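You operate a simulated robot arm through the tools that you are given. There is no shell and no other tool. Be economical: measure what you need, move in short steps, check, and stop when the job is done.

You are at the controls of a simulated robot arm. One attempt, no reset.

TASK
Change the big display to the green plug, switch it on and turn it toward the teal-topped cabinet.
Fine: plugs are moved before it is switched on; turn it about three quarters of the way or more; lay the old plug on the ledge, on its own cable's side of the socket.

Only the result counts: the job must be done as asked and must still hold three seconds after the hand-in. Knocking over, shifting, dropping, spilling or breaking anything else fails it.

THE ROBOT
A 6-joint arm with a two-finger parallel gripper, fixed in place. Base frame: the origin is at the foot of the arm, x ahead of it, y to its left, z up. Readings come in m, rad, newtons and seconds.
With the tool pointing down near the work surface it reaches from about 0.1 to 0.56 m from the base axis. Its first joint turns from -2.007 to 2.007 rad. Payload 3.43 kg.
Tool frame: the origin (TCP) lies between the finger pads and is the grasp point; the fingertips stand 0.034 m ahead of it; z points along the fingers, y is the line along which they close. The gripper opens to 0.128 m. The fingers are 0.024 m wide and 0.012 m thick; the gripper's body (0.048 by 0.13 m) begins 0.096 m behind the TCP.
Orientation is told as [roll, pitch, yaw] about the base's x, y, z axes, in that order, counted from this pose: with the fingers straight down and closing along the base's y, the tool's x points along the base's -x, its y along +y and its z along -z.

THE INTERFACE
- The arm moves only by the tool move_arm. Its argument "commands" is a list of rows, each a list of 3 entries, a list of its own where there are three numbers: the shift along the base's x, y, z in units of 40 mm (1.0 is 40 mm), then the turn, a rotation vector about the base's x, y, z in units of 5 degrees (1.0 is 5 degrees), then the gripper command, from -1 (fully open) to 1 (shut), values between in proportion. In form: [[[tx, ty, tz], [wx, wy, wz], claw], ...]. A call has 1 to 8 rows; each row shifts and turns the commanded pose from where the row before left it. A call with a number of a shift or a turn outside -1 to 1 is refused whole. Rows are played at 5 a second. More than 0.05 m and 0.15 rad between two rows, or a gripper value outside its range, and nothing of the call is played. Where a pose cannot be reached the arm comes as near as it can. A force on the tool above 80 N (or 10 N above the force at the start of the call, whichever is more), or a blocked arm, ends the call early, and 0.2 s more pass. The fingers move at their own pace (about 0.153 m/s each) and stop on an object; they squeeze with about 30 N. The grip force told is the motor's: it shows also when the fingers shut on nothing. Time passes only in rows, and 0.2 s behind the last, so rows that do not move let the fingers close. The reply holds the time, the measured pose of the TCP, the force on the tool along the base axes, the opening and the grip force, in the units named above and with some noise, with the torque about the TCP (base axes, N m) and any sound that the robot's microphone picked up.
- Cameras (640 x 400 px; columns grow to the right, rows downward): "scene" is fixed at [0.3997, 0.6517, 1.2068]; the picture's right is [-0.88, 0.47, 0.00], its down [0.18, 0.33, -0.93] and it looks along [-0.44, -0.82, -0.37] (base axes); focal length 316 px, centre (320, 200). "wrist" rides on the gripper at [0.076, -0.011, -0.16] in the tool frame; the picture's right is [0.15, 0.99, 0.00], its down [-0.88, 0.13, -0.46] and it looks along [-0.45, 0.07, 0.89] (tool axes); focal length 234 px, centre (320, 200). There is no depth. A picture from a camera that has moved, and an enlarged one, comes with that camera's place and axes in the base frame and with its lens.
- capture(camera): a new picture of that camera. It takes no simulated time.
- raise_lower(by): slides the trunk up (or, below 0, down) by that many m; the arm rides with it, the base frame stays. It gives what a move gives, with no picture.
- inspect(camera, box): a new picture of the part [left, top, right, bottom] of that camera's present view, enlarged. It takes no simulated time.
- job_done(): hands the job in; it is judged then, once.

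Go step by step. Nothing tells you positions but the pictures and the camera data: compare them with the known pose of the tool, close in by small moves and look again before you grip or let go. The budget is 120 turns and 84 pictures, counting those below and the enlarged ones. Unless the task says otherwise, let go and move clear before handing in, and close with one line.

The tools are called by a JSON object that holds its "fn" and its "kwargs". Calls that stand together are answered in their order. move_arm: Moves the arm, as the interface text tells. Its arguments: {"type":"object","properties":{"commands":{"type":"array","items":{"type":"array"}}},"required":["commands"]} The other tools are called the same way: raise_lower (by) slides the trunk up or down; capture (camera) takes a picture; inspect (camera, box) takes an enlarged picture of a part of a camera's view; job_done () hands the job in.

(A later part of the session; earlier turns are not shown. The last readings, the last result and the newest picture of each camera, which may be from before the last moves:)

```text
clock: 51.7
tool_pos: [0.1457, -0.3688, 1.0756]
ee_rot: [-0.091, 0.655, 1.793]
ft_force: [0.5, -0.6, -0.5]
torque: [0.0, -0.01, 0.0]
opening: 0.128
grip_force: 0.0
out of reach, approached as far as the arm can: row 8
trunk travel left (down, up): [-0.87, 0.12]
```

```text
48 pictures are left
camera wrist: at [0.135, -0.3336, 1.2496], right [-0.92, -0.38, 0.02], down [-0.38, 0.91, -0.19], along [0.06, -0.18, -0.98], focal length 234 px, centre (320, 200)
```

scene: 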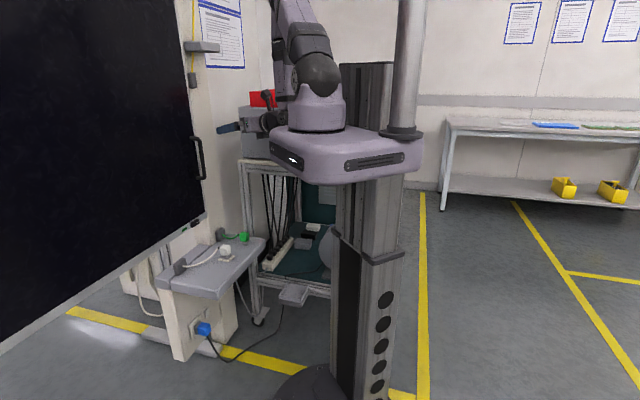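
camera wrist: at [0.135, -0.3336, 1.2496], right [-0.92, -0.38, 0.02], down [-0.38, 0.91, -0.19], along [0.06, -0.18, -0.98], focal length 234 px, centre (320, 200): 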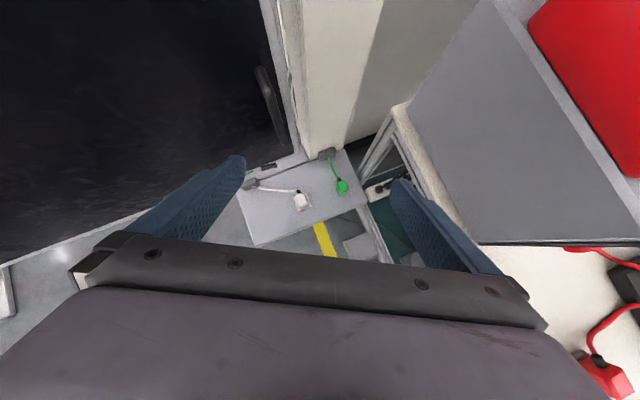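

Now I can see the ledge from above. I'll finish straightening, moving toward open space.

{"fn": "move_arm", "kwargs": {"commands": [[[0.4, 0.5, 0], [0.975, 0.22, 0], -1], [[0.4, 0.5, 0], [0.975, 0.22, 0], -1], [[0.4, 0.5, 0], [0.975, 0.22, 0], -1], [[0.4, 0.5, 0], [0.975, 0.22, 0], -1], [[0.4, 0.5, 0], [0.975, 0.22, 0], -1], [[0.4, 0.5, 0], [0.975, 0.22, 0], -1], [[0.4, 0.5, 0], [0.975, 0.22, 0], -1], [[0.4, 0.5, 0], [0.27, 1, 0], -1]]}}

{"fn": "move_arm", "kwargs": {"commands": [[[0, 0, 0], [0, 0, -1], -1], [[0, 0, 0], [0, 0, -1], -1], [[0, 0, 0], [0, 0, -1], -1], [[0, 0, 0], [0, 0, -1], -1], [[0, 0, 0], [0, 0, -1], -1], [[0, 0, 0], [0, 0, -1], -1], [[0, 0, 0], [0, 0, -1], -1], [[0, 0, 0], [0, 0, -1], -1]]}}

{"fn": "move_arm", "kwargs": {"commands": [[[0, 0, 0], [0, 0, -1], -1], [[0, 0, 0], [0, 0, -1], -1], [[0, 0, 0], [0, 0, -1], -1], [[0, 0, 0], [0, 0, -1], -1], [[0, 0, 0], [0, 0, -1], -1], [[0, 0, 0], [0, 0, -1], -1], [[0, 0, 0], [0, 0, -1], -1], [[0, 0, 0], [0, 0, -1], -1]]}}

{"fn": "move_arm", "kwargs": {"commands": [[[0, 0, 0], [0, 0, -1], -1], [[0, 0, 0], [0, 0, -1], -1], [[0, 0, 0], [0, 0, -1], -1], [[0, 0, 0], [0, 0, -1], -1], [[0, 0, 0], [0, 0, -1], -1], [[0, 0, 0], [0, 0, -1], -1], [[0, 0, 0], [0, 0, -1], -1], [[0, 0, 0], [0, 0, -1], -1]]}}

```text
clock: 53.5
tool_pos: [0.1106, -0.2513, 1.0326]
ee_rot: [-0.043, -0.016, 1.812]
ft_force: [0.0, 0.5, 0.0]
torque: [0.0, 0.0, 0.0]
opening: 0.1279
grip_force: 0.0
out of reach, approached as far as the arm can: row 1, 3, 4, 5, 6, 7, 8
trunk travel left (down, up): [-0.87, 0.12]
```

```text
clock: 55.3
tool_pos: [-0.0153, -0.2341, 1.0102]
ee_rot: [-0.075, -0.012, 1.211]
ft_force: [0.2, 0.9, 0.4]
torque: [0.04, 0.0, -0.03]
opening: 0.128
grip_force: 0.0
out of reach, approached as far as the arm can: row 1, 2, 3, 4, 5, 6, 7, 8
trunk travel left (down, up): [-0.87, 0.12]
```

```text
clock: 57.1
tool_pos: [-0.0126, -0.2428, 0.9013]
ee_rot: [-0.111, -0.007, 0.533]
ft_force: [-0.3, 0.1, -0.8]
torque: [0.01, -0.06, -0.01]
opening: 0.1278
grip_force: 0.2
out of reach, approached as far as the arm can: row 1, 2, 3, 4, 5, 6, 7, 8
trunk travel left (down, up): [-0.87, 0.12]
```

```text
clock: 58.9
tool_pos: [-0.0156, -0.2479, 0.8896]
ee_rot: [-0.104, -0.009, -0.166]
ft_force: [-0.4, -0.2, -1.0]
torque: [-0.02, 0.03, 0.0]
opening: 0.1284
grip_force: 0.1
out of reach, approached as far as the arm can: row 1, 3, 5
trunk travel left (down, up): [-0.87, 0.12]
```

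The arm took an odd route but is nearly straight down. I'll continue yawing to -0.75 and check where it settles.

{"fn": "move_arm", "kwargs": {"commands": [[[0, 0, 0], [0, 0, -1], -1], [[0, 0, 0], [0, 0, -1], -1], [[0, 0, 0], [0, 0, -1], -1], [[0, 0, 0], [0, 0, -1], -1], [[0, 0, 0], [0, 0, -1], -1], [[0, 0, 0], [0, 0, -1], -1], [[0, 0, 0], [0, 0, -0.7], -1], [[0, 0, 0], [0, 0, 0], -1]]}}

{"fn": "capture", "kwargs": {"camera": "scene"}}

{"fn": "capture", "kwargs": {"camera": "wrist"}}

```text
clock: 60.7
tool_pos: [-0.0159, -0.2506, 0.8908]
ee_rot: [-0.097, -0.009, -0.749]
ft_force: [-0.4, 0.3, -0.1]
torque: [0.02, 0.02, 0.0]
opening: 0.128
grip_force: 0.1
out of reach, approached as far as the arm can: row 1
trunk travel left (down, up): [-0.87, 0.12]
```

```text
47 pictures are left
```

scene: 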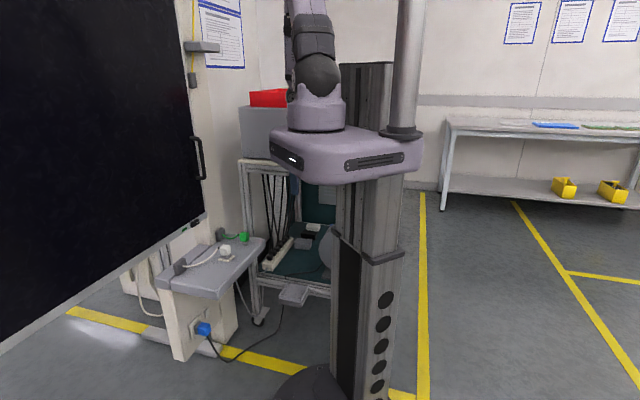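

```text
46 pictures are left
camera wrist: at [-0.0698, -0.1943, 1.0508], right [0.56, 0.82, -0.1], down [0.76, -0.47, 0.45], along [0.32, -0.33, -0.89], focal length 234 px, centre (320, 200)
```

wrist: 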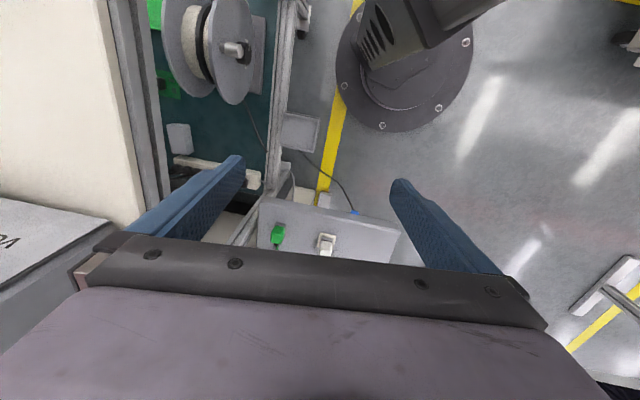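

The tool is down with yaw -0.75. I'll level the roll and move out above the ledge, staying high.

{"fn": "move_arm", "kwargs": {"commands": [[[0.9, 0, 0.2], [0.41, -0.38, 0], -1], [[0.9, 0, 0.2], [0.41, -0.38, 0], -1], [[0.9, -0.2, 0.2], [0, 0, 0], -1], [[0.8, -0.4, 0.2], [0, 0, 0], -1], [[0.7, -0.5, 0], [0, 0, 0], -1], [[0.5, -0.6, 0], [0, 0, 0], -1], [[0, -0.5, 0], [0, 0, 0], -1], [[0, 0, 0], [0, 0, 0], -1]]}}

```text
clock: 62.5
tool_pos: [0.1608, -0.2803, 0.8456]
ee_rot: [-0.037, -0.009, -0.749]
ft_force: [-0.3, 0.2, 0.8]
torque: [0.0, -0.01, 0.0]
opening: 0.1281
grip_force: 0.0
out of reach, approached as far as the arm can: row 2, 3, 4, 5, 6, 7
trunk travel left (down, up): [-0.87, 0.12]
```

Reach is limited at this trunk height. I'll look at the arm's posture before continuing.

{"fn": "capture", "kwargs": {"camera": "scene"}}

{"fn": "capture", "kwargs": {"camera": "wrist"}}

```text
45 pictures are left
```

scene: 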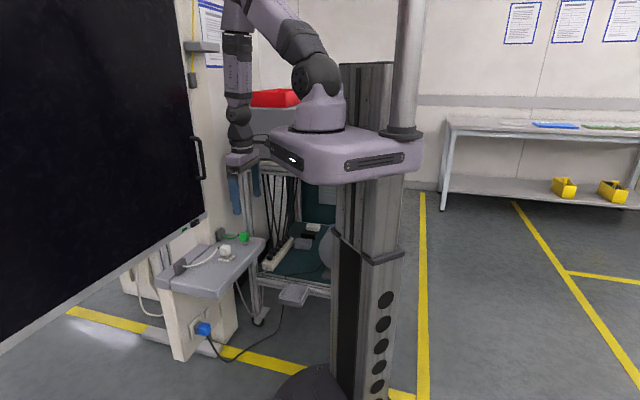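

```text
44 pictures are left
camera wrist: at [0.1005, -0.2309, 1.0053], right [0.57, 0.82, -0.04], down [0.74, -0.49, 0.46], along [0.36, -0.29, -0.89], focal length 234 px, centre (320, 200)
```

wrist: 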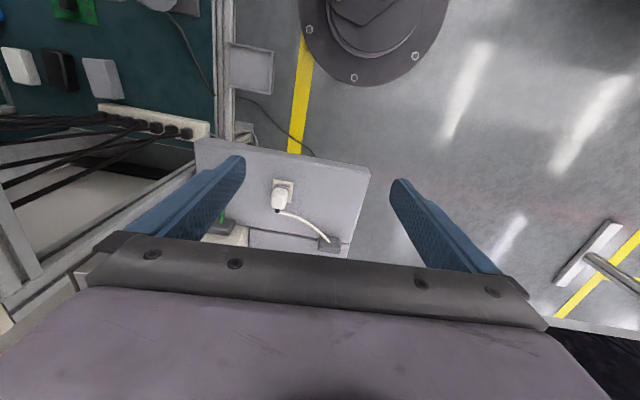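

The elbow-up posture is fine. I'll lower the trunk a bit, raising the hand relative to it.

{"fn": "raise_lower", "kwargs": {"by": -0.15}}

{"fn": "move_arm", "kwargs": {"commands": [[[0, 0, 0.8], [0, 0, 0], -1], [[0, 0, 0.8], [0, 0, 0], -1], [[0, 0, 0.8], [0, 0, 0], -1], [[0, 0, 0.8], [0, 0, 0], -1], [[0, 0, 0.8], [0, 0, 0], -1], [[0, 0, 0], [0, 0, 0], -1]]}}

{"fn": "raise_lower", "kwargs": {"by": -0.25}}

```text
clock: 64.2
tool_pos: [0.1604, -0.2794, 0.6957]
ee_rot: [-0.033, -0.009, -0.749]
ft_force: [0.1, -0.6, 0.6]
torque: [0.0, -0.03, 0.03]
opening: 0.1283
grip_force: 0.1
trunk travel left (down, up): [-0.72, 0.27]
```

```text
clock: 65.6
tool_pos: [0.1473, -0.2359, 0.7791]
ee_rot: [-0.076, -0.007, -0.747]
ft_force: [-0.1, 0.5, 0.2]
torque: [-0.05, 0.0, 0.0]
opening: 0.1277
grip_force: 0.1
out of reach, approached as far as the arm can: row 1, 2, 3, 4, 5
trunk travel left (down, up): [-0.72, 0.27]
```

```text
clock: 68.2
tool_pos: [0.147, -0.2365, 0.5287]
ee_rot: [-0.077, -0.01, -0.747]
ft_force: [-0.6, 0.8, -0.5]
torque: [0.0, 0.02, 0.0]
opening: 0.1278
grip_force: 0.2
trunk travel left (down, up): [-0.47, 0.52]
```

The hand is now low beside the ledge. I'll raise the trunk a little and move outward over the ledge.

{"fn": "raise_lower", "kwargs": {"by": 0.2}}

{"fn": "move_arm", "kwargs": {"commands": [[[0.2, -0.6, 0.2], [0, 0, 0], -1], [[0.2, -0.6, 0.2], [0, 0, 0], -1], [[0.2, -0.6, 0.2], [0, 0, 0], -1], [[0.2, -0.6, 0.2], [0, 0, 0], -1], [[0, 0, 0], [0, 0, 0], -1]]}}

```text
clock: 70.4
tool_pos: [0.1469, -0.2366, 0.7287]
ee_rot: [-0.077, -0.008, -0.747]
ft_force: [-0.4, 0.3, 0.4]
torque: [0.01, 0.05, -0.03]
opening: 0.1279
grip_force: 0.0
trunk travel left (down, up): [-0.67, 0.32]
```

```text
clock: 71.6
tool_pos: [0.1724, -0.3109, 0.7214]
ee_rot: [-0.11, -0.007, -0.746]
ft_force: [0.0, -0.1, -0.5]
torque: [-0.02, 0.03, 0.0]
opening: 0.1278
grip_force: 0.0
out of reach, approached as far as the arm can: row 1, 2, 3, 4
trunk travel left (down, up): [-0.67, 0.32]
```

I'll correct the small roll and continue outward.

{"fn": "move_arm", "kwargs": {"commands": [[[0.3, -0.6, 0], [0.46, -0.43, 0], -1], [[0.3, -0.6, 0], [0.46, -0.43, 0], -1], [[0, 0, 0], [0, 0, 0], -1]]}}

{"fn": "capture", "kwargs": {"camera": "wrist"}}

{"fn": "capture", "kwargs": {"camera": "scene"}}

```text
clock: 72.4
tool_pos: [0.1846, -0.3268, 0.6806]
ee_rot: [-0.09, -0.008, -0.744]
ft_force: [0.0, 0.7, 0.0]
torque: [0.01, 0.01, -0.05]
opening: 0.1281
grip_force: 0.0
out of reach, approached as far as the arm can: row 1, 2
trunk travel left (down, up): [-0.67, 0.32]
```

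```text
43 pictures are left
camera wrist: at [0.1305, -0.2713, 0.8401], right [0.56, 0.82, -0.09], down [0.76, -0.47, 0.45], along [0.33, -0.32, -0.89], focal length 234 px, centre (320, 200)
```

wrist: 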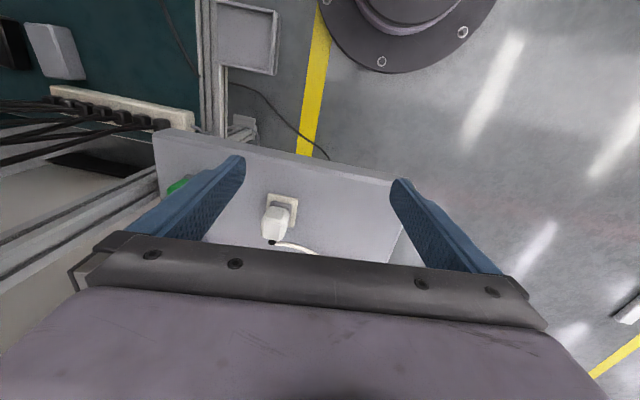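

```text
42 pictures are left
```

scene: 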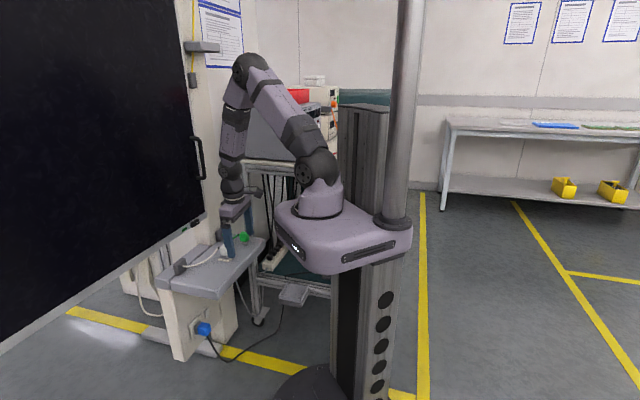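

The wrist is probably wound a full turn from all the panning, which limits reach. I'll raise a bit and unwind it by turning back the other way.

{"fn": "raise_lower", "kwargs": {"by": 0.12}}

{"fn": "move_arm", "kwargs": {"commands": [[[0, 0, 0], [0, 0, 1], -1], [[0, 0, 0], [0, 0, 1], -1], [[0, 0, 0], [0, 0, 1], -1], [[0, 0, 0], [0, 0, 1], -1], [[0, 0, 0], [0, 0, 1], -1], [[0, 0, 0], [0, 0, 1], -1], [[0, 0, 0], [0, 0, 1], -1], [[0, 0, 0], [0, 0, 1], -1]]}}

{"fn": "move_arm", "kwargs": {"commands": [[[0, -0.3, 0], [0, 0, 0], -1], [[0, -0.3, 0], [0, 0, 0], -1], [[0, 0, 0], [0, 0, 0], -1]]}}

```text
clock: 73.9
tool_pos: [0.1847, -0.325, 0.8001]
ee_rot: [-0.091, -0.01, -0.745]
ft_force: [0.0, -0.4, 0.9]
torque: [-0.02, 0.01, -0.01]
opening: 0.1281
grip_force: 0.2
trunk travel left (down, up): [-0.79, 0.2]
```

```text
clock: 75.7
tool_pos: [0.1842, -0.3141, 0.7886]
ee_rot: [-0.103, -0.001, -0.048]
ft_force: [0.2, 0.3, -0.4]
torque: [0.02, 0.0, 0.03]
opening: 0.1282
grip_force: 0.1
out of reach, approached as far as the arm can: row 6, 7, 8
trunk travel left (down, up): [-0.79, 0.2]
```

```text
clock: 76.5
tool_pos: [0.1831, -0.3287, 0.7797]
ee_rot: [-0.102, 0.001, -0.05]
ft_force: [-1.3, -0.1, 0.7]
torque: [0.02, -0.04, -0.01]
opening: 0.128
grip_force: 0.1
out of reach, approached as far as the arm can: row 1, 2
trunk travel left (down, up): [-0.79, 0.2]
```

The wrist seems stuck near a singularity (forearm and tool both vertical). I'll swing the tool tilt sideways and round so it leaves that branch.

{"fn": "move_arm", "kwargs": {"commands": [[[0, 0, 0], [0.485, -0.875, 0], -1], [[0, 0, 0], [0.485, -0.875, 0], -1], [[0, 0, 0], [0.485, -0.875, 0], -1], [[0, 0, 0], [0.485, -0.875, 0], -1], [[0, 0, 0], [0.485, -0.875, 0], -1], [[0, 0, 0], [0.485, -0.875, 0], -1], [[0, 0, 0], [0.485, -0.875, 0], -1], [[0, 0, 0], [0.485, -0.875, 0], -1]]}}

{"fn": "move_arm", "kwargs": {"commands": [[[0.2, -0.4, 0.2], [0, 0, 0], -1], [[0.2, -0.4, 0.2], [0, 0, 0], -1], [[0, 0, 0], [0, 0, 0], -1]]}}

{"fn": "capture", "kwargs": {"camera": "scene"}}

```text
clock: 78.3
tool_pos: [0.1834, -0.3275, 0.7796]
ee_rot: [-0.103, 0.003, -0.049]
ft_force: [0.5, 0.5, 0.9]
torque: [-0.01, 0.0, 0.0]
opening: 0.1279
grip_force: 0.0
out of reach, approached as far as the arm can: row 1, 2, 3, 4, 5, 6, 7, 8
trunk travel left (down, up): [-0.79, 0.2]
```

```text
clock: 79.1
tool_pos: [0.1988, -0.3499, 0.7864]
ee_rot: [-0.119, 0.011, -0.05]
ft_force: [0.2, -0.8, 0.0]
torque: [0.01, 0.02, 0.0]
opening: 0.1279
grip_force: 0.0
out of reach, approached as far as the arm can: row 1, 2
trunk travel left (down, up): [-0.79, 0.2]
```

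```text
41 pictures are left
```

scene: 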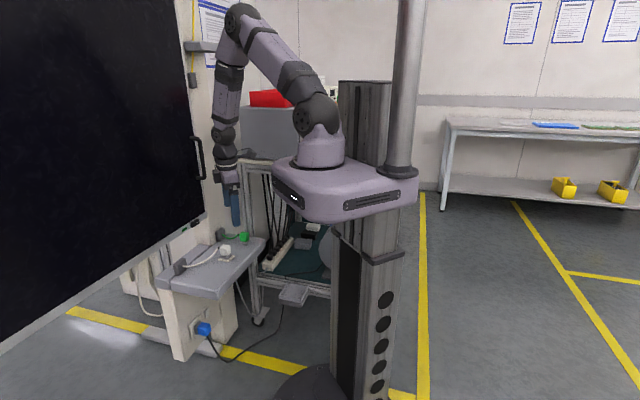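

Tilting that way was refused. I'll test the opposite side with a few rows.

{"fn": "move_arm", "kwargs": {"commands": [[[0, 0, 0], [-0.485, 0.875, 0], -1], [[0, 0, 0], [-0.485, 0.875, 0], -1], [[0, 0, 0], [-0.485, 0.875, 0], -1], [[0, 0, 0], [-0.485, 0.875, 0], -1]]}}

{"fn": "move_arm", "kwargs": {"commands": [[[0, 0, 0], [-0.875, -0.485, 0], -1], [[0, 0, 0], [-0.875, -0.485, 0], -1], [[0, 0, 0], [-0.875, -0.485, 0], -1], [[0, 0, 0], [-0.875, -0.485, 0], -1]]}}

```text
clock: 80.1
tool_pos: [0.205, -0.3727, 0.8053]
ee_rot: [-0.276, 0.298, -0.074]
ft_force: [0.9, 0.6, 0.2]
torque: [0.02, 0.03, 0.01]
opening: 0.128
grip_force: 0.0
out of reach, approached as far as the arm can: row 3, 4
trunk travel left (down, up): [-0.79, 0.2]
```

```text
clock: 81.1
tool_pos: [0.219, -0.4491, 0.878]
ee_rot: [-0.456, 0.153, -0.108]
ft_force: [-3.1, 6.1, -1.7]
torque: [-0.61, -0.35, 0.15]
opening: 0.128
grip_force: 0.2
out of reach, approached as far as the arm can: row 1, 2, 3, 4
trunk travel left (down, up): [-0.79, 0.2]
```

The fingers are close to the handle, and a forward-leaning tool is reachable in this branch. I'll step back, then set the grasp orientation: closing along the ledge, leaning about 25° toward the display.

{"fn": "move_arm", "kwargs": {"commands": [[[-0.6, 0.6, 0.3], [0, 0, 0], -1], [[-0.6, 0.6, 0.3], [0, 0, 0], -1], [[-0.2, 0.3, 0], [0.23, -0.92, -0.7], -1], [[0, 0, 0], [0.23, -0.92, -0.7], -1], [[0, 0, 0], [0.23, -0.92, -0.7], -1], [[0, 0, 0], [0.23, -0.92, -0.7], -1]]}}

{"fn": "move_arm", "kwargs": {"commands": [[[0, 0, 0], [0.23, -0.92, -0.7], -1], [[0, 0, 0], [0.23, -0.92, -0.7], -1], [[0, 0, 0], [0.23, -0.92, -0.7], -1], [[0, 0, 0], [0.23, -0.92, -0.7], -1], [[0, 0, 0], [0.23, -0.92, -0.7], -1]]}}

{"fn": "capture", "kwargs": {"camera": "scene"}}

```text
clock: 82.5
tool_pos: [0.1624, -0.4033, 0.9196]
ee_rot: [-0.331, -0.144, -0.364]
ft_force: [0.4, -0.6, 0.2]
torque: [0.02, -0.02, -0.03]
opening: 0.1277
grip_force: 0.2
out of reach, approached as far as the arm can: row 1, 2
trunk travel left (down, up): [-0.79, 0.2]
```

```text
clock: 83.7
tool_pos: [0.2256, -0.3417, 0.851]
ee_rot: [-0.14, -0.397, -0.702]
ft_force: [0.1, 0.1, 0.1]
torque: [0.02, 0.01, -0.01]
opening: 0.1281
grip_force: 0.0
out of reach, approached as far as the arm can: row 1, 2, 3, 4, 5
trunk travel left (down, up): [-0.79, 0.2]
```

```text
40 pictures are left
```

scene: 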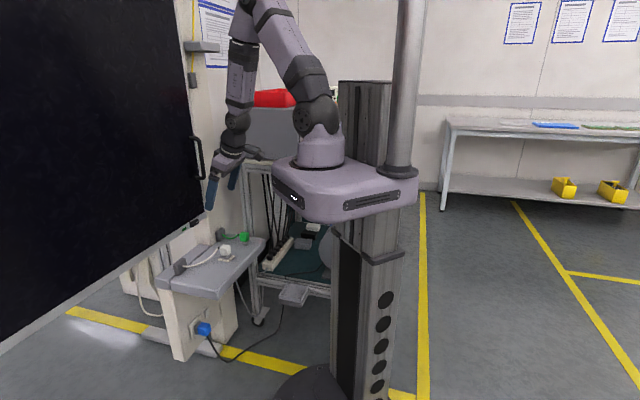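

I'll go out to a larger radius in open space and straighten the tool there, which should carry the wrist through to the normal posture.

{"fn": "move_arm", "kwargs": {"commands": [[[0.3, 0.9, 0], [0, 0, 0], -1], [[0.5, 0.9, 0], [0, 0, 0], -1], [[0.6, 0.9, 0], [0, 0, 0], -1], [[0.6, 0.8, 0], [0, 0, 0], -1], [[0.6, 0.8, 0], [0, 0, 0], -1], [[0.6, 0.5, 0], [0, 0, 0], -1], [[0.5, 0, 0], [0, 0, 0], -1], [[0, 0, 0], [0, 0, 0], -1]]}}

{"fn": "move_arm", "kwargs": {"commands": [[[0.2, 0, 0], [0.4, 0.8, 0], -1], [[0.2, 0, 0], [0.4, 0.8, 0], -1], [[0.2, 0, 0], [0.4, 0.8, 0], -1], [[0.2, 0, 0], [0.4, 0.8, 0], -1], [[0, 0, 0], [0.4, 0.8, 0], -1], [[0, 0, 0], [0, 0, 0], -1]]}}

```text
clock: 85.5
tool_pos: [0.2268, -0.3237, 0.8568]
ee_rot: [-0.136, -0.393, -0.679]
ft_force: [0.1, -0.6, 1.8]
torque: [0.0, 0.01, -0.04]
opening: 0.1283
grip_force: 0.0
out of reach, approached as far as the arm can: row 1, 2, 3, 4, 5, 6, 7
trunk travel left (down, up): [-0.79, 0.2]
```

```text
clock: 86.9
tool_pos: [0.2085, -0.3809, 0.8994]
ee_rot: [-0.212, -0.015, -0.676]
ft_force: [-0.3, 0.5, -0.5]
torque: [0.02, -0.01, -0.01]
opening: 0.1281
grip_force: 0.2
out of reach, approached as far as the arm can: row 1, 2, 3, 4, 5
trunk travel left (down, up): [-0.79, 0.2]
```

Moving left with fixed yaw is blocked, which suggests a wrist joint at its stop. I'll try a pure base rotation, with yaw following.

{"fn": "move_arm", "kwargs": {"commands": [[[0.83, 0.46, 0], [0, 0, 1], -1], [[0.78, 0.53, 0], [0, 0, 1], -1], [[0.73, 0.6, 0], [0, 0, 1], -1], [[0.68, 0.66, 0], [0, 0, 1], -1], [[0.62, 0.72, 0], [0, 0, 1], -1], [[0.56, 0.77, 0], [0, 0, 1], -1], [[0.5, 0.8, 0], [0, 0, 1], -1], [[0, 0, 0], [0, 0, 0], -1]]}}

{"fn": "capture", "kwargs": {"camera": "scene"}}

```text
clock: 88.7
tool_pos: [0.3871, -0.2225, 0.9126]
ee_rot: [-0.219, -0.018, -0.065]
ft_force: [-0.2, -0.3, -0.6]
torque: [0.02, -0.03, 0.02]
opening: 0.1279
grip_force: 0.0
out of reach, approached as far as the arm can: row 1, 3, 4, 5, 6, 7
trunk travel left (down, up): [-0.79, 0.2]
```

```text
39 pictures are left
```

scene: 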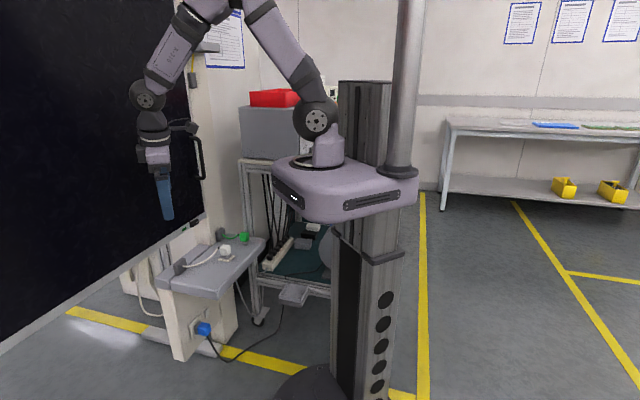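

Base rotation works and I now have open space. I'll unwind the wrist by yawing + in place and see whether it follows.

{"fn": "move_arm", "kwargs": {"commands": [[[0, 0, 0], [0, 0, 1], -1], [[0, 0, 0], [0, 0, 1], -1], [[0, 0, 0], [0, 0, 1], -1], [[0, 0, 0], [0, 0, 1], -1], [[0, 0, 0], [0, 0, 1], -1], [[0, 0, 0], [0, 0, 1], -1], [[0, 0, 0], [0, 0, 1], -1], [[0, 0, 0], [0, 0, 1], -1]]}}

{"fn": "move_arm", "kwargs": {"commands": [[[0, 0, 0], [0, 0, 1], -1], [[0, 0, 0], [0, 0, 1], -1], [[0, 0, 0], [0, 0, 1], -1], [[0, 0, 0], [0, 0, 1], -1], [[0, 0, 0], [0, 0, 1], -1], [[0, 0, 0], [0, 0, 1], -1], [[0, 0, 0], [0, 0, 1], -1], [[0, 0, 0], [0, 0, 1], -1]]}}

```text
clock: 90.5
tool_pos: [0.3849, -0.2106, 0.9001]
ee_rot: [-0.243, -0.002, 0.625]
ft_force: [-0.4, 0.2, -0.2]
torque: [0.01, 0.01, -0.03]
opening: 0.1282
grip_force: 0.1
out of reach, approached as far as the arm can: row 7, 8
trunk travel left (down, up): [-0.79, 0.2]
```

```text
clock: 92.3
tool_pos: [0.3743, -0.1371, 0.8225]
ee_rot: [-0.252, 0.001, 1.246]
ft_force: [-0.9, 0.5, 0.3]
torque: [-0.03, 0.0, 0.02]
opening: 0.128
grip_force: 0.0
out of reach, approached as far as the arm can: row 1, 2, 3, 4, 5, 6, 7, 8
trunk travel left (down, up): [-0.79, 0.2]
```

Yaw follows. I'll try correcting the residual tilt and moving outward here.

{"fn": "move_arm", "kwargs": {"commands": [[[0, 0, 0], [0.31, 0.92, 0], -1], [[0, 0, 0], [0.31, 0.92, 0], -1], [[0, 0, 0], [0.31, 0.92, 0], -1], [[0, 0, 0], [0, 0, 0], -1]]}}

{"fn": "move_arm", "kwargs": {"commands": [[[0, 0, 0], [0, 0, 1], -1], [[0, 0, 0], [0, 0, 1], -1], [[0, 0, 0], [0, 0, 1], -1], [[0, 0, 0], [0, 0, 1], -1], [[0, 0, 0], [0, 0, 1], -1], [[0, 0, 0], [0, 0, 1], -1], [[0, 0, 0], [0, 0, 1], -1], [[0, 0, 0], [0, 0, 1], -1]]}}

{"fn": "capture", "kwargs": {"camera": "scene"}}

```text
clock: 93.3
tool_pos: [0.3197, -0.1121, 0.7604]
ee_rot: [-0.05, 0.002, 1.249]
ft_force: [-0.2, -0.7, -0.3]
torque: [-0.04, -0.02, -0.01]
opening: 0.1282
grip_force: 0.0
out of reach, approached as far as the arm can: row 1, 2, 3
trunk travel left (down, up): [-0.79, 0.2]
```

```text
clock: 95.1
tool_pos: [0.3213, -0.1135, 0.76]
ee_rot: [-0.051, 0.001, 1.948]
ft_force: [0.6, 0.4, -0.1]
torque: [-0.01, 0.01, 0.01]
opening: 0.1279
grip_force: 0.1
trunk travel left (down, up): [-0.79, 0.2]
```

```text
38 pictures are left
```

scene: 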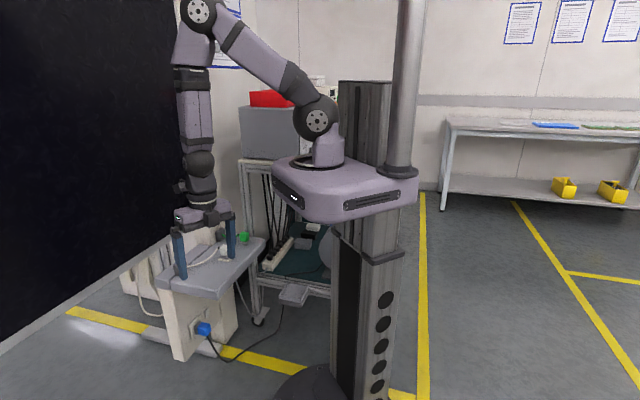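

The tool can't bend inward in this branch, so the forearm stays vertical. I'll tilt to the -t side, which was accepted, and then rotate about vertical so the tilt ends up facing inward.

{"fn": "move_arm", "kwargs": {"commands": [[[0, 0, 0], [-0.943, 0.334, 0], -1], [[0, 0, 0], [-0.943, 0.334, 0], -1], [[0, 0, 0], [-0.943, 0.334, 0], -1], [[0, 0, 0], [-0.943, 0.334, 0], -1], [[0, 0, 0], [-0.943, 0.334, 0], -1], [[0, 0, 0], [-0.943, 0.334, 0], -1], [[0, 0, 0], [-0.943, 0.334, 0], -1], [[0, 0, 0], [-0.943, 0.334, 0], -1]]}}

{"fn": "move_arm", "kwargs": {"commands": [[[0, 0, 0], [0, 0, -1], -1], [[0, 0, 0], [0, 0, -1], -1], [[0, 0, 0], [0, 0, -1], -1], [[0, 0, 0], [0, 0, -1], -1], [[0, 0, 0], [0, 0, -1], -1], [[0, 0, 0], [0, 0, -1], -1], [[0, 0, 0], [0, 0, -1], -1], [[0, 0, 0], [0, 0, -1], -1]]}}

```text
clock: 96.9
tool_pos: [0.3207, -0.1123, 0.7602]
ee_rot: [0.454, 0.51, 2.078]
ft_force: [0.2, -0.7, 0.0]
torque: [0.0, -0.01, -0.03]
opening: 0.128
grip_force: 0.1
out of reach, approached as far as the arm can: row 1
trunk travel left (down, up): [-0.79, 0.2]
```

```text
clock: 98.7
tool_pos: [0.3192, -0.1117, 0.7603]
ee_rot: [0.455, 0.509, 1.382]
ft_force: [0.5, 0.4, -0.1]
torque: [-0.01, 0.02, 0.01]
opening: 0.128
grip_force: 0.1
trunk travel left (down, up): [-0.79, 0.2]
```

That works fully. I'll continue rotating until the tilt faces inward, then straighten while going outward.

{"fn": "move_arm", "kwargs": {"commands": [[[0, 0, 0], [0, 0, -1], -1], [[0, 0, 0], [0, 0, -1], -1], [[0, 0, 0], [0, 0, -1], -1], [[0, 0, 0], [0, 0, -1], -1], [[0, 0, 0], [0, 0, -1], -1], [[0, 0, 0], [0, 0, -1], -1], [[0, 0, 0], [0, 0, -1], -1], [[0, 0, 0], [0, 0, -1], -1]]}}

{"fn": "move_arm", "kwargs": {"commands": [[[0, 0, 0], [0, 0, -1], -1], [[0, 0, 0], [0, 0, -1], -1], [[0, 0, 0.5], [0, 0, 0], -1], [[0, 0, 0.5], [0, 0, 0], -1], [[0.3, 0, 0.5], [0, 0, 0], -1], [[0.3, 0, 0.5], [0, 0, 0], -1], [[0, 0, 0], [0, 0, 0], -1]]}}

{"fn": "capture", "kwargs": {"camera": "scene"}}

```text
clock: 100.5
tool_pos: [0.2742, -0.1755, 0.7518]
ee_rot: [0.448, 0.51, 0.686]
ft_force: [0.4, 0.5, 0.0]
torque: [-0.03, 0.02, 0.04]
opening: 0.1282
grip_force: 0.0
out of reach, approached as far as the arm can: row 5, 6, 7, 8
trunk travel left (down, up): [-0.79, 0.2]
```

```text
clock: 102.1
tool_pos: [0.2386, -0.2256, 0.8216]
ee_rot: [0.451, 0.511, 0.511]
ft_force: [0.0, 1.0, 0.0]
torque: [0.01, 0.02, 0.02]
opening: 0.1281
grip_force: 0.0
out of reach, approached as far as the arm can: row 1, 2, 3, 5, 6
trunk travel left (down, up): [-0.79, 0.2]
```

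```text
37 pictures are left
```

scene: 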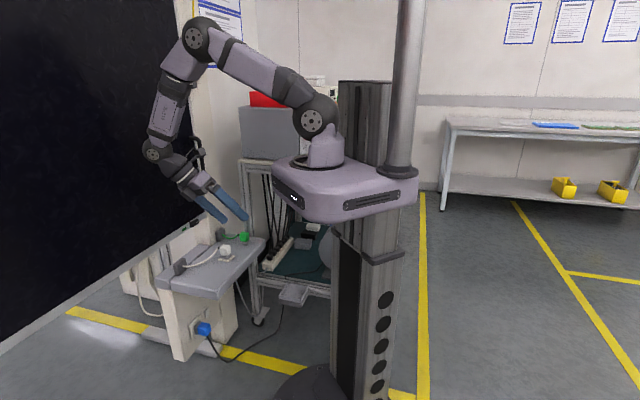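

Now the forearm slants outward and the tool bends inward, which is the posture I want. I'll straighten to vertical.

{"fn": "move_arm", "kwargs": {"commands": [[[0, 0, 0], [-0.267, -0.963, 0], -1], [[0, 0, 0], [-0.267, -0.963, 0], -1], [[0, 0, 0], [-0.267, -0.963, 0], -1], [[0, 0, 0], [-0.267, -0.963, 0], -1], [[0, 0, 0], [-0.267, -0.963, 0], -1], [[0, 0, 0], [-0.267, -0.963, 0], -1], [[0, 0, 0], [-0.267, -0.963, 0], -1], [[0, 0, 0], [-0.19, -0.67, 0], -1]]}}

```text
clock: 103.9
tool_pos: [0.1965, -0.2161, 0.7812]
ee_rot: [-0.014, 0.011, 0.391]
ft_force: [-0.5, -0.4, -0.4]
torque: [0.01, 0.03, 0.01]
opening: 0.1279
grip_force: 0.0
out of reach, approached as far as the arm can: row 1, 2, 3, 4, 5, 6, 7, 8
trunk travel left (down, up): [-0.79, 0.2]
```

Almost vertical. I'll yaw toward -0.75 while moving outward over the ledge, keeping height.

{"fn": "move_arm", "kwargs": {"commands": [[[0, -0.3, 0.3], [0, 0, -1], -1], [[0, -0.3, 0.3], [0, 0, -1], -1], [[0, -0.3, 0.3], [0, 0, -1], -1], [[0, -0.3, 0.3], [0, 0, -1], -1], [[0, -0.3, 0.3], [0, 0, -1], -1], [[0, -0.3, 0], [0, 0, -1], -1], [[0, -0.3, 0], [0, 0, -1], -1], [[0, 0, 0], [0, 0, -1], -1]]}}

{"fn": "move_arm", "kwargs": {"commands": [[[0, 0, 0], [0, 0, -1], -1], [[0, 0, 0], [0, 0, -1], -1], [[0, 0, 0], [0, 0, -1], -1], [[0, 0, 0], [0, 0, -1], -1], [[0, 0, 0], [0, 0, -1], -1], [[0, 0, 0], [0, 0, 0], -1]]}}

{"fn": "capture", "kwargs": {"camera": "wrist"}}

```text
clock: 105.7
tool_pos: [0.1659, -0.2382, 0.7634]
ee_rot: [-0.009, -0.001, -0.309]
ft_force: [0.2, 0.0, 0.7]
torque: [-0.02, -0.01, 0.02]
opening: 0.1281
grip_force: 0.0
out of reach, approached as far as the arm can: row 1, 2, 3, 4, 5, 6, 7, 8
trunk travel left (down, up): [-0.79, 0.2]
```

```text
clock: 107.1
tool_pos: [0.1645, -0.2382, 0.7628]
ee_rot: [-0.007, -0.005, -0.738]
ft_force: [0.1, -0.9, 0.0]
torque: [0.0, 0.0, 0.01]
opening: 0.1279
grip_force: 0.0
trunk travel left (down, up): [-0.79, 0.2]
```

```text
36 pictures are left
camera wrist: at [0.1015, -0.1942, 0.9229], right [0.56, 0.83, -0.01], down [0.74, -0.49, 0.46], along [0.38, -0.26, -0.89], focal length 234 px, centre (320, 200)
```

wrist: 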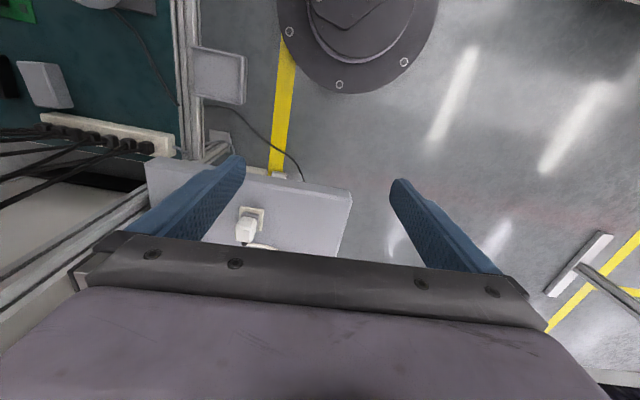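

The tool is vertical at the right yaw. I'll test outward motion toward the white plug at a safe height.

{"fn": "move_arm", "kwargs": {"commands": [[[0.2, -0.7, 0], [0, 0, 0], -1], [[0.2, -0.7, 0], [0, 0, 0], -1], [[0.2, -0.7, 0], [0, 0, 0], -1], [[0.2, -0.7, 0], [0, 0, 0], -1], [[0, 0, 0], [0, 0, 0], -1]]}}

{"fn": "capture", "kwargs": {"camera": "scene"}}

```text
clock: 108.3
tool_pos: [0.1813, -0.3073, 0.728]
ee_rot: [-0.037, -0.007, -0.745]
ft_force: [-0.1, 0.4, 0.5]
torque: [-0.01, -0.04, 0.01]
opening: 0.1281
grip_force: 0.0
out of reach, approached as far as the arm can: row 1, 2, 3, 4
trunk travel left (down, up): [-0.79, 0.2]
```

```text
35 pictures are left
```

scene: 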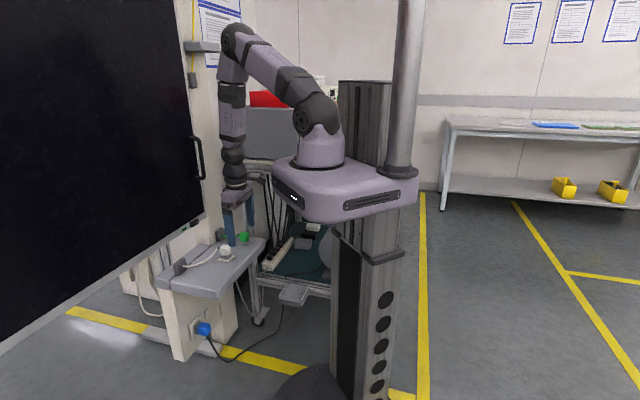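

The wrist's last joint is most likely still wound a full turn. I'll pull back, tilt sideways, and spin about the tool's own axis to unwind it cleanly.

{"fn": "move_arm", "kwargs": {"commands": [[[0, 0.7, 0.3], [0, 0, 0], -1], [[0, 0.7, 0.3], [0, 0, 0], -1], [[0, 0, 0], [-0.57, 0.82, 0], -1], [[0, 0, 0], [-0.57, 0.82, 0], -1], [[0, 0, 0], [-0.57, 0.82, 0], -1], [[0, 0, 0], [-0.57, 0.82, 0], -1], [[0, 0, 0], [-0.57, 0.82, 0], -1], [[0, 0, 0], [-0.57, 0.82, 0], -1]]}}

{"fn": "move_arm", "kwargs": {"commands": [[[0, 0, 0], [-0.57, 0.82, 0], -1], [[0, 0, 0], [-0.57, 0.82, 0], -1], [[0, 0, 0], [0, 0, 0], -1]]}}

```text
clock: 110.1
tool_pos: [0.1736, -0.2439, 0.7454]
ee_rot: [-0.001, -0.006, -0.726]
ft_force: [-0.3, 0.1, -0.2]
torque: [-0.01, -0.04, 0.0]
opening: 0.1279
grip_force: 0.0
out of reach, approached as far as the arm can: row 1, 2, 3, 4, 5, 6, 7, 8
trunk travel left (down, up): [-0.79, 0.2]
```

```text
clock: 110.9
tool_pos: [0.1721, -0.2429, 0.7445]
ee_rot: [-0.002, -0.005, -0.727]
ft_force: [0.0, 0.6, -0.6]
torque: [0.03, 0.01, 0.0]
opening: 0.128
grip_force: 0.0
out of reach, approached as far as the arm can: row 1, 2
trunk travel left (down, up): [-0.79, 0.2]
```

That side is refused now, so I'll try the other side.

{"fn": "move_arm", "kwargs": {"commands": [[[0, 0, 0], [0.57, -0.82, 0], -1], [[0, 0, 0], [0.57, -0.82, 0], -1], [[0, 0, 0], [0.57, -0.82, 0], -1], [[0, 0, 0], [0.57, -0.82, 0], -1], [[0, 0, 0], [0.57, -0.82, 0], -1], [[0, 0, 0], [0.57, -0.82, 0], -1], [[0, 0, 0], [0.57, -0.82, 0], -1], [[0, 0, 0], [0.57, -0.82, 0], -1]]}}

```text
clock: 112.7
tool_pos: [0.174, -0.2428, 0.7448]
ee_rot: [-0.003, -0.005, -0.725]
ft_force: [-0.2, -0.6, -0.4]
torque: [-0.04, 0.02, 0.01]
opening: 0.1282
grip_force: 0.1
out of reach, approached as far as the arm can: row 1, 2, 3, 4, 5, 6, 7, 8
trunk travel left (down, up): [-0.79, 0.2]
```

No response there either. I'll test inward and then outward tilts.

{"fn": "move_arm", "kwargs": {"commands": [[[0, 0, 0], [0.82, 0.57, 0], -1], [[0, 0, 0], [0.82, 0.57, 0], -1], [[0, 0, 0], [0.82, 0.57, 0], -1], [[0, 0, 0], [0.82, 0.57, 0], -1]]}}

{"fn": "move_arm", "kwargs": {"commands": [[[0, 0, 0], [-0.82, -0.57, 0], -1], [[0, 0, 0], [-0.82, -0.57, 0], -1], [[0, 0, 0], [-0.82, -0.57, 0], -1], [[0, 0, 0], [-0.82, -0.57, 0], -1]]}}

{"fn": "move_arm", "kwargs": {"commands": [[[0, 0, 0], [-0.57, 0.82, 0], -1], [[0, 0, 0], [-0.57, 0.82, 0], -1], [[0, 0, 0], [-0.57, 0.82, 0], -1], [[0, 0, 0], [-0.57, 0.82, 0], -1]]}}

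```text
clock: 113.7
tool_pos: [0.1151, -0.2182, 0.7141]
ee_rot: [0.067, 0.332, -0.711]
ft_force: [-0.8, 1.3, 0.7]
torque: [0.01, 0.01, 0.04]
opening: 0.1279
grip_force: 0.1
out of reach, approached as far as the arm can: row 1, 2, 3, 4
trunk travel left (down, up): [-0.79, 0.2]
```

```text
clock: 114.7
tool_pos: [0.1248, -0.2423, 0.7321]
ee_rot: [0.022, -0.009, -0.724]
ft_force: [0.1, 0.7, -0.6]
torque: [-0.04, -0.01, 0.01]
opening: 0.1283
grip_force: 0.1
out of reach, approached as far as the arm can: row 3, 4
trunk travel left (down, up): [-0.79, 0.2]
```

```text
clock: 115.7
tool_pos: [0.1251, -0.2406, 0.7308]
ee_rot: [0.021, -0.01, -0.726]
ft_force: [0.7, 0.4, -0.2]
torque: [0.01, -0.01, 0.02]
opening: 0.1278
grip_force: 0.0
out of reach, approached as far as the arm can: row 1, 2, 3, 4
trunk travel left (down, up): [-0.79, 0.2]
```

Outward tilt works, so I'll tilt outward 40° (off the singularity) and spin about the tool axis to unwind.

{"fn": "move_arm", "kwargs": {"commands": [[[0, 0, 0], [-0.887, -0.462, 0], -1], [[0, 0, 0], [-0.887, -0.462, 0], -1], [[0, 0, 0], [-0.887, -0.462, 0], -1], [[0, 0, 0], [-0.887, -0.462, 0], -1], [[0, 0, 0], [-0.887, -0.462, 0], -1], [[0, 0, 0], [-0.887, -0.462, 0], -1], [[0, 0, 0], [-0.887, -0.462, 0], -1], [[0, 0, 0], [-0.887, -0.462, 0], -1]]}}

{"fn": "move_arm", "kwargs": {"commands": [[[0, 0, 0], [-0.297, 0.57, 0.766], -1], [[0, 0, 0], [-0.297, 0.57, 0.766], -1], [[0, 0, 0], [-0.297, 0.57, 0.766], -1], [[0, 0, 0], [-0.297, 0.57, 0.766], -1], [[0, 0, 0], [-0.297, 0.57, 0.766], -1], [[0, 0, 0], [-0.297, 0.57, 0.766], -1], [[0, 0, 0], [-0.297, 0.57, 0.766], -1], [[0, 0, 0], [-0.297, 0.57, 0.766], -1]]}}

```text
clock: 117.5
tool_pos: [0.1144, -0.2791, 0.7258]
ee_rot: [-0.274, -0.653, -0.623]
ft_force: [-0.1, -0.4, -0.3]
torque: [0.04, 0.02, 0.02]
opening: 0.128
grip_force: 0.0
out of reach, approached as far as the arm can: row 1, 2, 3, 4, 5, 6
trunk travel left (down, up): [-0.79, 0.2]
```

```text
clock: 119.3
tool_pos: [0.1151, -0.279, 0.7233]
ee_rot: [-0.615, -0.325, 0.083]
ft_force: [-0.4, -0.3, 0.2]
torque: [0.01, 0.02, -0.02]
opening: 0.1283
grip_force: 0.1
trunk travel left (down, up): [-0.79, 0.2]
```

Spinning works cleanly. I'll keep unwinding to about 180°.

{"fn": "move_arm", "kwargs": {"commands": [[[0, 0, 0], [-0.308, 0.553, 0.774], -1], [[0, 0, 0], [-0.308, 0.553, 0.774], -1], [[0, 0, 0], [-0.308, 0.553, 0.774], -1], [[0, 0, 0], [-0.308, 0.553, 0.774], -1], [[0, 0, 0], [-0.308, 0.553, 0.774], -1], [[0, 0, 0], [-0.308, 0.553, 0.774], -1], [[0, 0, 0], [-0.308, 0.553, 0.774], -1], [[0, 0, 0], [-0.308, 0.553, 0.774], -1]]}}

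{"fn": "move_arm", "kwargs": {"commands": [[[0, 0, 0], [-0.308, 0.553, 0.774], -1], [[0, 0, 0], [-0.308, 0.553, 0.774], -1], [[0, 0, 0], [-0.308, 0.553, 0.774], -1], [[0, 0, 0], [-0.308, 0.553, 0.774], -1], [[0, 0, 0], [-0.308, 0.553, 0.774], -1], [[0, 0, 0], [-0.308, 0.553, 0.774], -1], [[0, 0, 0], [-0.308, 0.553, 0.774], -1], [[0, 0, 0], [-0.308, 0.553, 0.774], -1]]}}

{"fn": "move_arm", "kwargs": {"commands": [[[0, 0, 0], [-0.308, 0.553, 0.774], -1], [[0, 0, 0], [-0.308, 0.553, 0.774], -1], [[0, 0, 0], [-0.308, 0.553, 0.774], -1], [[0, 0, 0], [-0.308, 0.553, 0.774], -1], [[0, 0, 0], [-0.308, 0.553, 0.774], -1], [[0, 0, 0], [-0.308, 0.553, 0.774], -1], [[0, 0, 0], [-0.308, 0.553, 0.774], -1], [[0, 0, 0], [-0.308, 0.553, 0.774], -1]]}}

{"fn": "move_arm", "kwargs": {"commands": [[[0, 0, 0], [0, 0, -1], -1], [[0, 0, 0], [0, 0, -1], -1], [[0, 0, 0], [0, 0, -1], -1], [[0, 0, 0], [0, 0, -1], -1], [[0, 0, 0], [0, 0, -1], -1], [[0, 0, 0], [0, 0, -1], -1], [[0, 0, 0], [0, 0, -1], -1], [[0, 0, 0], [0, 0, -1], -1]]}}

```text
clock: 121.1
tool_pos: [0.1156, -0.2788, 0.7222]
ee_rot: [-0.678, 0.108, 0.641]
ft_force: [-0.3, -0.1, 0.3]
torque: [-0.01, -0.02, -0.03]
opening: 0.1278
grip_force: 0.1
trunk travel left (down, up): [-0.79, 0.2]
```

```text
clock: 122.9
tool_pos: [0.1144, -0.2789, 0.7227]
ee_rot: [-0.484, 0.507, 1.25]
ft_force: [-0.1, 0.2, 0.3]
torque: [-0.05, 0.03, -0.01]
opening: 0.1283
grip_force: 0.2
trunk travel left (down, up): [-0.79, 0.2]
```

```text
clock: 124.7
tool_pos: [0.1153, -0.2793, 0.7217]
ee_rot: [0.0, 0.688, 2.075]
ft_force: [0.7, -0.5, 0.2]
torque: [0.01, -0.01, 0.04]
opening: 0.128
grip_force: 0.0
trunk travel left (down, up): [-0.79, 0.2]
```

```text
clock: 126.7
tool_pos: [0.0181, -0.2864, 0.7027]
ee_rot: [-0.07, 0.796, 1.484]
ft_force: [0.5, -0.4, 0.3]
torque: [-0.01, 0.01, 0.01]
opening: 0.128
grip_force: 0.0
out of reach, approached as far as the arm can: row 1, 2, 3, 4, 5, 6, 7, 8
trunk travel left (down, up): [-0.79, 0.2]
stopped in row 8: the arm was blocked; the commanded pose is now the measured one
```

Precessing that way is blocked, so I'll reverse and precess the other way.

{"fn": "move_arm", "kwargs": {"commands": [[[0.7, 0, 0], [0, 0, 1], -1], [[0.7, 0, 0], [0, 0, 1], -1], [[0.7, 0, 0], [0, 0, 1], -1], [[0.3, 0, 0], [0, 0, 1], -1], [[0.3, 0, 0], [0, 0, 1], -1], [[0, 0, 0], [0, 0, 1], -1], [[0, 0, 0], [0, 0, 1], -1], [[0, 0, 0], [0, 0, 1], -1]]}}

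{"fn": "move_arm", "kwargs": {"commands": [[[0, 0, 0], [0, 0, 1], -1], [[0, 0, 0], [0, 0, 1], -1], [[0, 0, 0], [0, 0, 1], -1], [[0, 0, 0], [0, 0, 1], -1], [[0, 0, 0], [0, 0, 1], -1], [[0, 0, 0], [0, 0, 1], -1], [[0, 0, 0], [0, 0, 1], -1], [[0, 0, 0], [0, 0, 1], -1]]}}

{"fn": "capture", "kwargs": {"camera": "scene"}}

```text
clock: 128.5
tool_pos: [0.1206, -0.2841, 0.702]
ee_rot: [-0.072, 0.794, 2.183]
ft_force: [0.4, 0.1, -0.4]
torque: [0.02, 0.01, -0.03]
opening: 0.128
grip_force: 0.0
out of reach, approached as far as the arm can: row 2, 3
trunk travel left (down, up): [-0.79, 0.2]
```

```text
clock: 130.3
tool_pos: [0.1348, -0.291, 0.7029]
ee_rot: [-0.072, 0.794, 2.879]
ft_force: [0.1, -0.5, -0.3]
torque: [-0.02, -0.03, -0.01]
opening: 0.1281
grip_force: 0.0
out of reach, approached as far as the arm can: row 2, 3, 5
trunk travel left (down, up): [-0.79, 0.2]
```

```text
34 pictures are left
```

scene: 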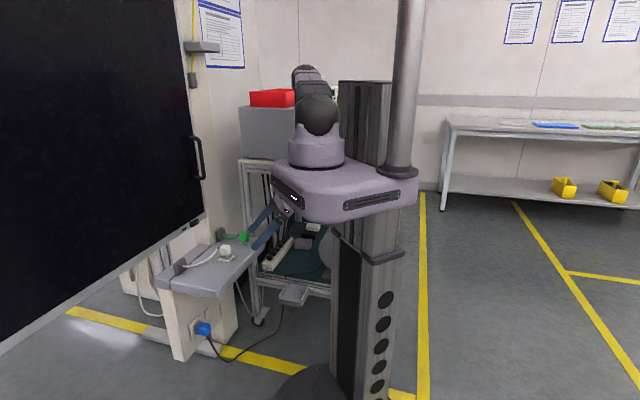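

The + direction works. I'll continue precessing inward, with a small +x shift for room.

{"fn": "move_arm", "kwargs": {"commands": [[[0.3, 0, 0], [0, 0, 1], -1], [[0.3, 0, 0], [0, 0, 1], -1], [[0.3, 0, 0], [0, 0, 1], -1], [[0.3, 0, 0], [0, 0, 1], -1], [[0.3, 0, 0], [0, 0, 1], -1], [[0, 0, 0], [0, 0, 1], -1], [[0, 0, 0], [0, 0, 1], -1], [[0, 0, 0], [0, 0, 1], -1]]}}

{"fn": "move_arm", "kwargs": {"commands": [[[0, 0, 0], [0, 0, 1], -1], [[0, 0, 0], [0, 0, 1], -1], [[0, 0, 0], [0, 0, 1], -1], [[0, 0, 0], [0, 0, 1], -1], [[0, 0, 0], [0, 0, 1], -1], [[0, 0, 0], [0, 0, 1], -1], [[0, 0, 0], [0, 0, 1], -1], [[0, 0, 0], [0, 0, 1], -1]]}}

{"fn": "capture", "kwargs": {"camera": "scene"}}

```text
clock: 132.1
tool_pos: [0.194, -0.2908, 0.7016]
ee_rot: [-0.072, 0.794, -2.707]
ft_force: [-0.3, 0.4, -0.2]
torque: [0.01, 0.01, 0.02]
opening: 0.1281
grip_force: 0.0
trunk travel left (down, up): [-0.79, 0.2]
```

```text
clock: 133.9
tool_pos: [0.1941, -0.2908, 0.7007]
ee_rot: [-0.071, 0.795, -2.008]
ft_force: [0.4, -0.3, -0.2]
torque: [-0.01, -0.01, 0.0]
opening: 0.1281
grip_force: 0.1
trunk travel left (down, up): [-0.79, 0.2]
```

```text
33 pictures are left
```

scene: 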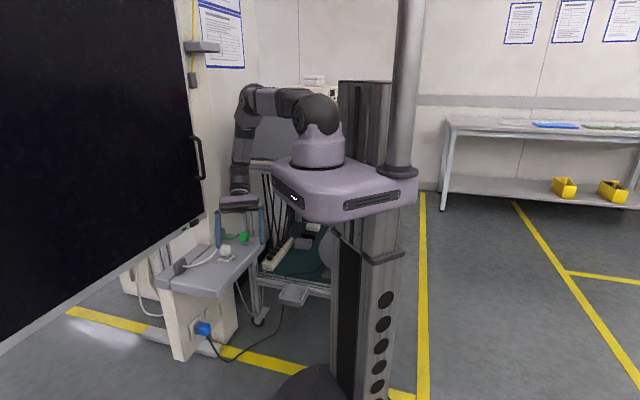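

No limits now. I'll finish the precession and straighten.

{"fn": "move_arm", "kwargs": {"commands": [[[0, 0, 0.3], [0, 0, 1], -1], [[0, 0, 0.3], [0, 0, 1], -1], [[0, 0, 0.3], [0, 0, 1], -1], [[0, 0, 0.3], [0, 0, 1], -1], [[0, 0, 0.3], [0, 0, 1], -1], [[0, 0, 0.3], [0, 0, 1], -1], [[0, 0, 0.3], [0, 0, 1], -1], [[0, 0, 0.3], [0, 0, 1], -1]]}}

{"fn": "move_arm", "kwargs": {"commands": [[[0, 0, 0], [-0.966, -0.26, 0], -1], [[0, 0, 0], [-0.966, -0.26, 0], -1], [[0, 0, 0], [-0.966, -0.26, 0], -1], [[0, 0, 0], [-0.966, -0.26, 0], -1], [[0, 0, 0], [-0.966, -0.26, 0], -1], [[0, 0, 0], [-0.966, -0.26, 0], -1], [[0, 0, 0], [-0.966, -0.26, 0], -1], [[0, 0, 0], [-0.966, -0.26, 0], -1]]}}

{"fn": "capture", "kwargs": {"camera": "scene"}}

```text
clock: 135.7
tool_pos: [0.1924, -0.2926, 0.8]
ee_rot: [-0.073, 0.791, -1.308]
ft_force: [-0.4, 0.4, 0.5]
torque: [0.0, -0.02, 0.0]
opening: 0.1281
grip_force: 0.1
trunk travel left (down, up): [-0.79, 0.2]
```

```text
clock: 137.5
tool_pos: [0.1941, -0.2906, 0.7969]
ee_rot: [-0.07, 0.093, -1.311]
ft_force: [0.3, -0.9, -0.9]
torque: [-0.01, 0.03, -0.01]
opening: 0.1281
grip_force: 0.1
trunk travel left (down, up): [-0.79, 0.2]
```

```text
32 pictures are left
```

scene: 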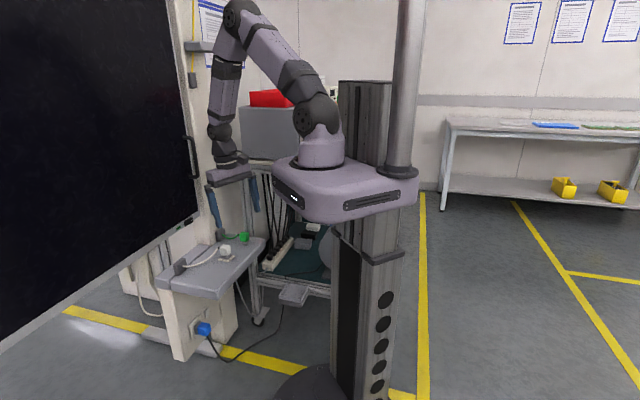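

The posture is normal now and fully reachable. The display was nudged slightly by the wrist, so it does turn when its handle edge moves back. I'll level the tool and yaw to -0.75.

{"fn": "move_arm", "kwargs": {"commands": [[[0, 0, 0], [-1, -0.27, 0], -1], [[0, 0, 0], [0.2, -0.77, 0], -1], [[0, 0, 0], [0, 0, 1], -1], [[0, 0, 0], [0, 0, 1], -1], [[0, 0, 0], [0, 0, 1], -1], [[0, 0, 0], [0, 0, 1], -1], [[0, 0, 0], [0, 0, 1], -1], [[0, 0, 0], [0, 0, 1], -1]]}}

{"fn": "move_arm", "kwargs": {"commands": [[[0, -0.6, 0], [0, 0, 0.4], -1], [[0, -0.6, 0], [0, 0, 0], -1], [[0, 0, 0], [0, 0, 0], -1]]}}

{"fn": "capture", "kwargs": {"camera": "wrist"}}

```text
clock: 139.3
tool_pos: [0.1938, -0.2925, 0.7969]
ee_rot: [0.001, 0.004, -0.784]
ft_force: [0.0, -0.2, 0.3]
torque: [0.04, -0.01, 0.0]
opening: 0.128
grip_force: 0.0
trunk travel left (down, up): [-0.79, 0.2]
```

```text
clock: 140.1
tool_pos: [0.1948, -0.3395, 0.799]
ee_rot: [0.0, 0.006, -0.751]
ft_force: [-0.1, -0.4, 0.2]
torque: [0.01, 0.01, 0.02]
opening: 0.128
grip_force: 0.0
trunk travel left (down, up): [-0.79, 0.2]
```

```text
31 pictures are left
camera wrist: at [0.1317, -0.2971, 0.9593], right [0.57, 0.82, 0.0], down [0.73, -0.51, 0.45], along [0.37, -0.26, -0.89], focal length 234 px, centre (320, 200)
```

wrist: 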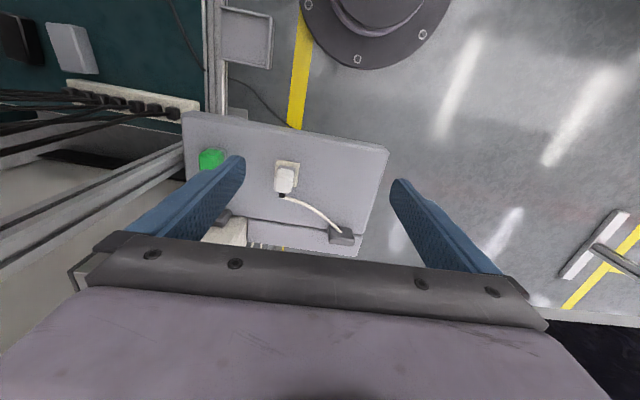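

The tool is level and well placed, and the ledge's long axis measures at 45°. I'll zoom to measure the plugs.

{"fn": "inspect", "kwargs": {"camera": "wrist", "box": [180, 100, 400, 260]}}

```text
2.50 times, centred on (290, 180) of wrist
camera zoom: at [0.1317, -0.2971, 0.9593], right [0.57, 0.82, 0.0], down [0.73, -0.51, 0.45], along [0.37, -0.26, -0.89], focal length 585 px, centre (395, 250)
```

zoom: 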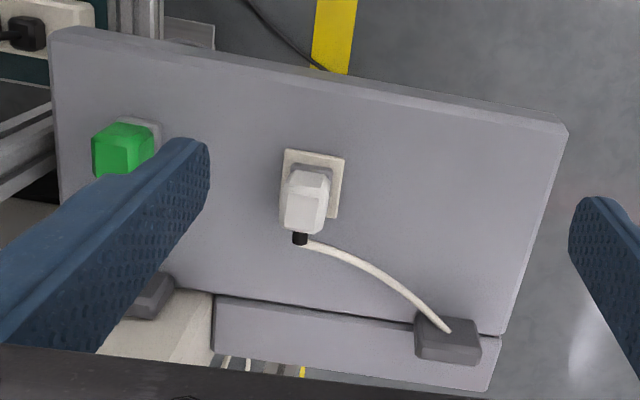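

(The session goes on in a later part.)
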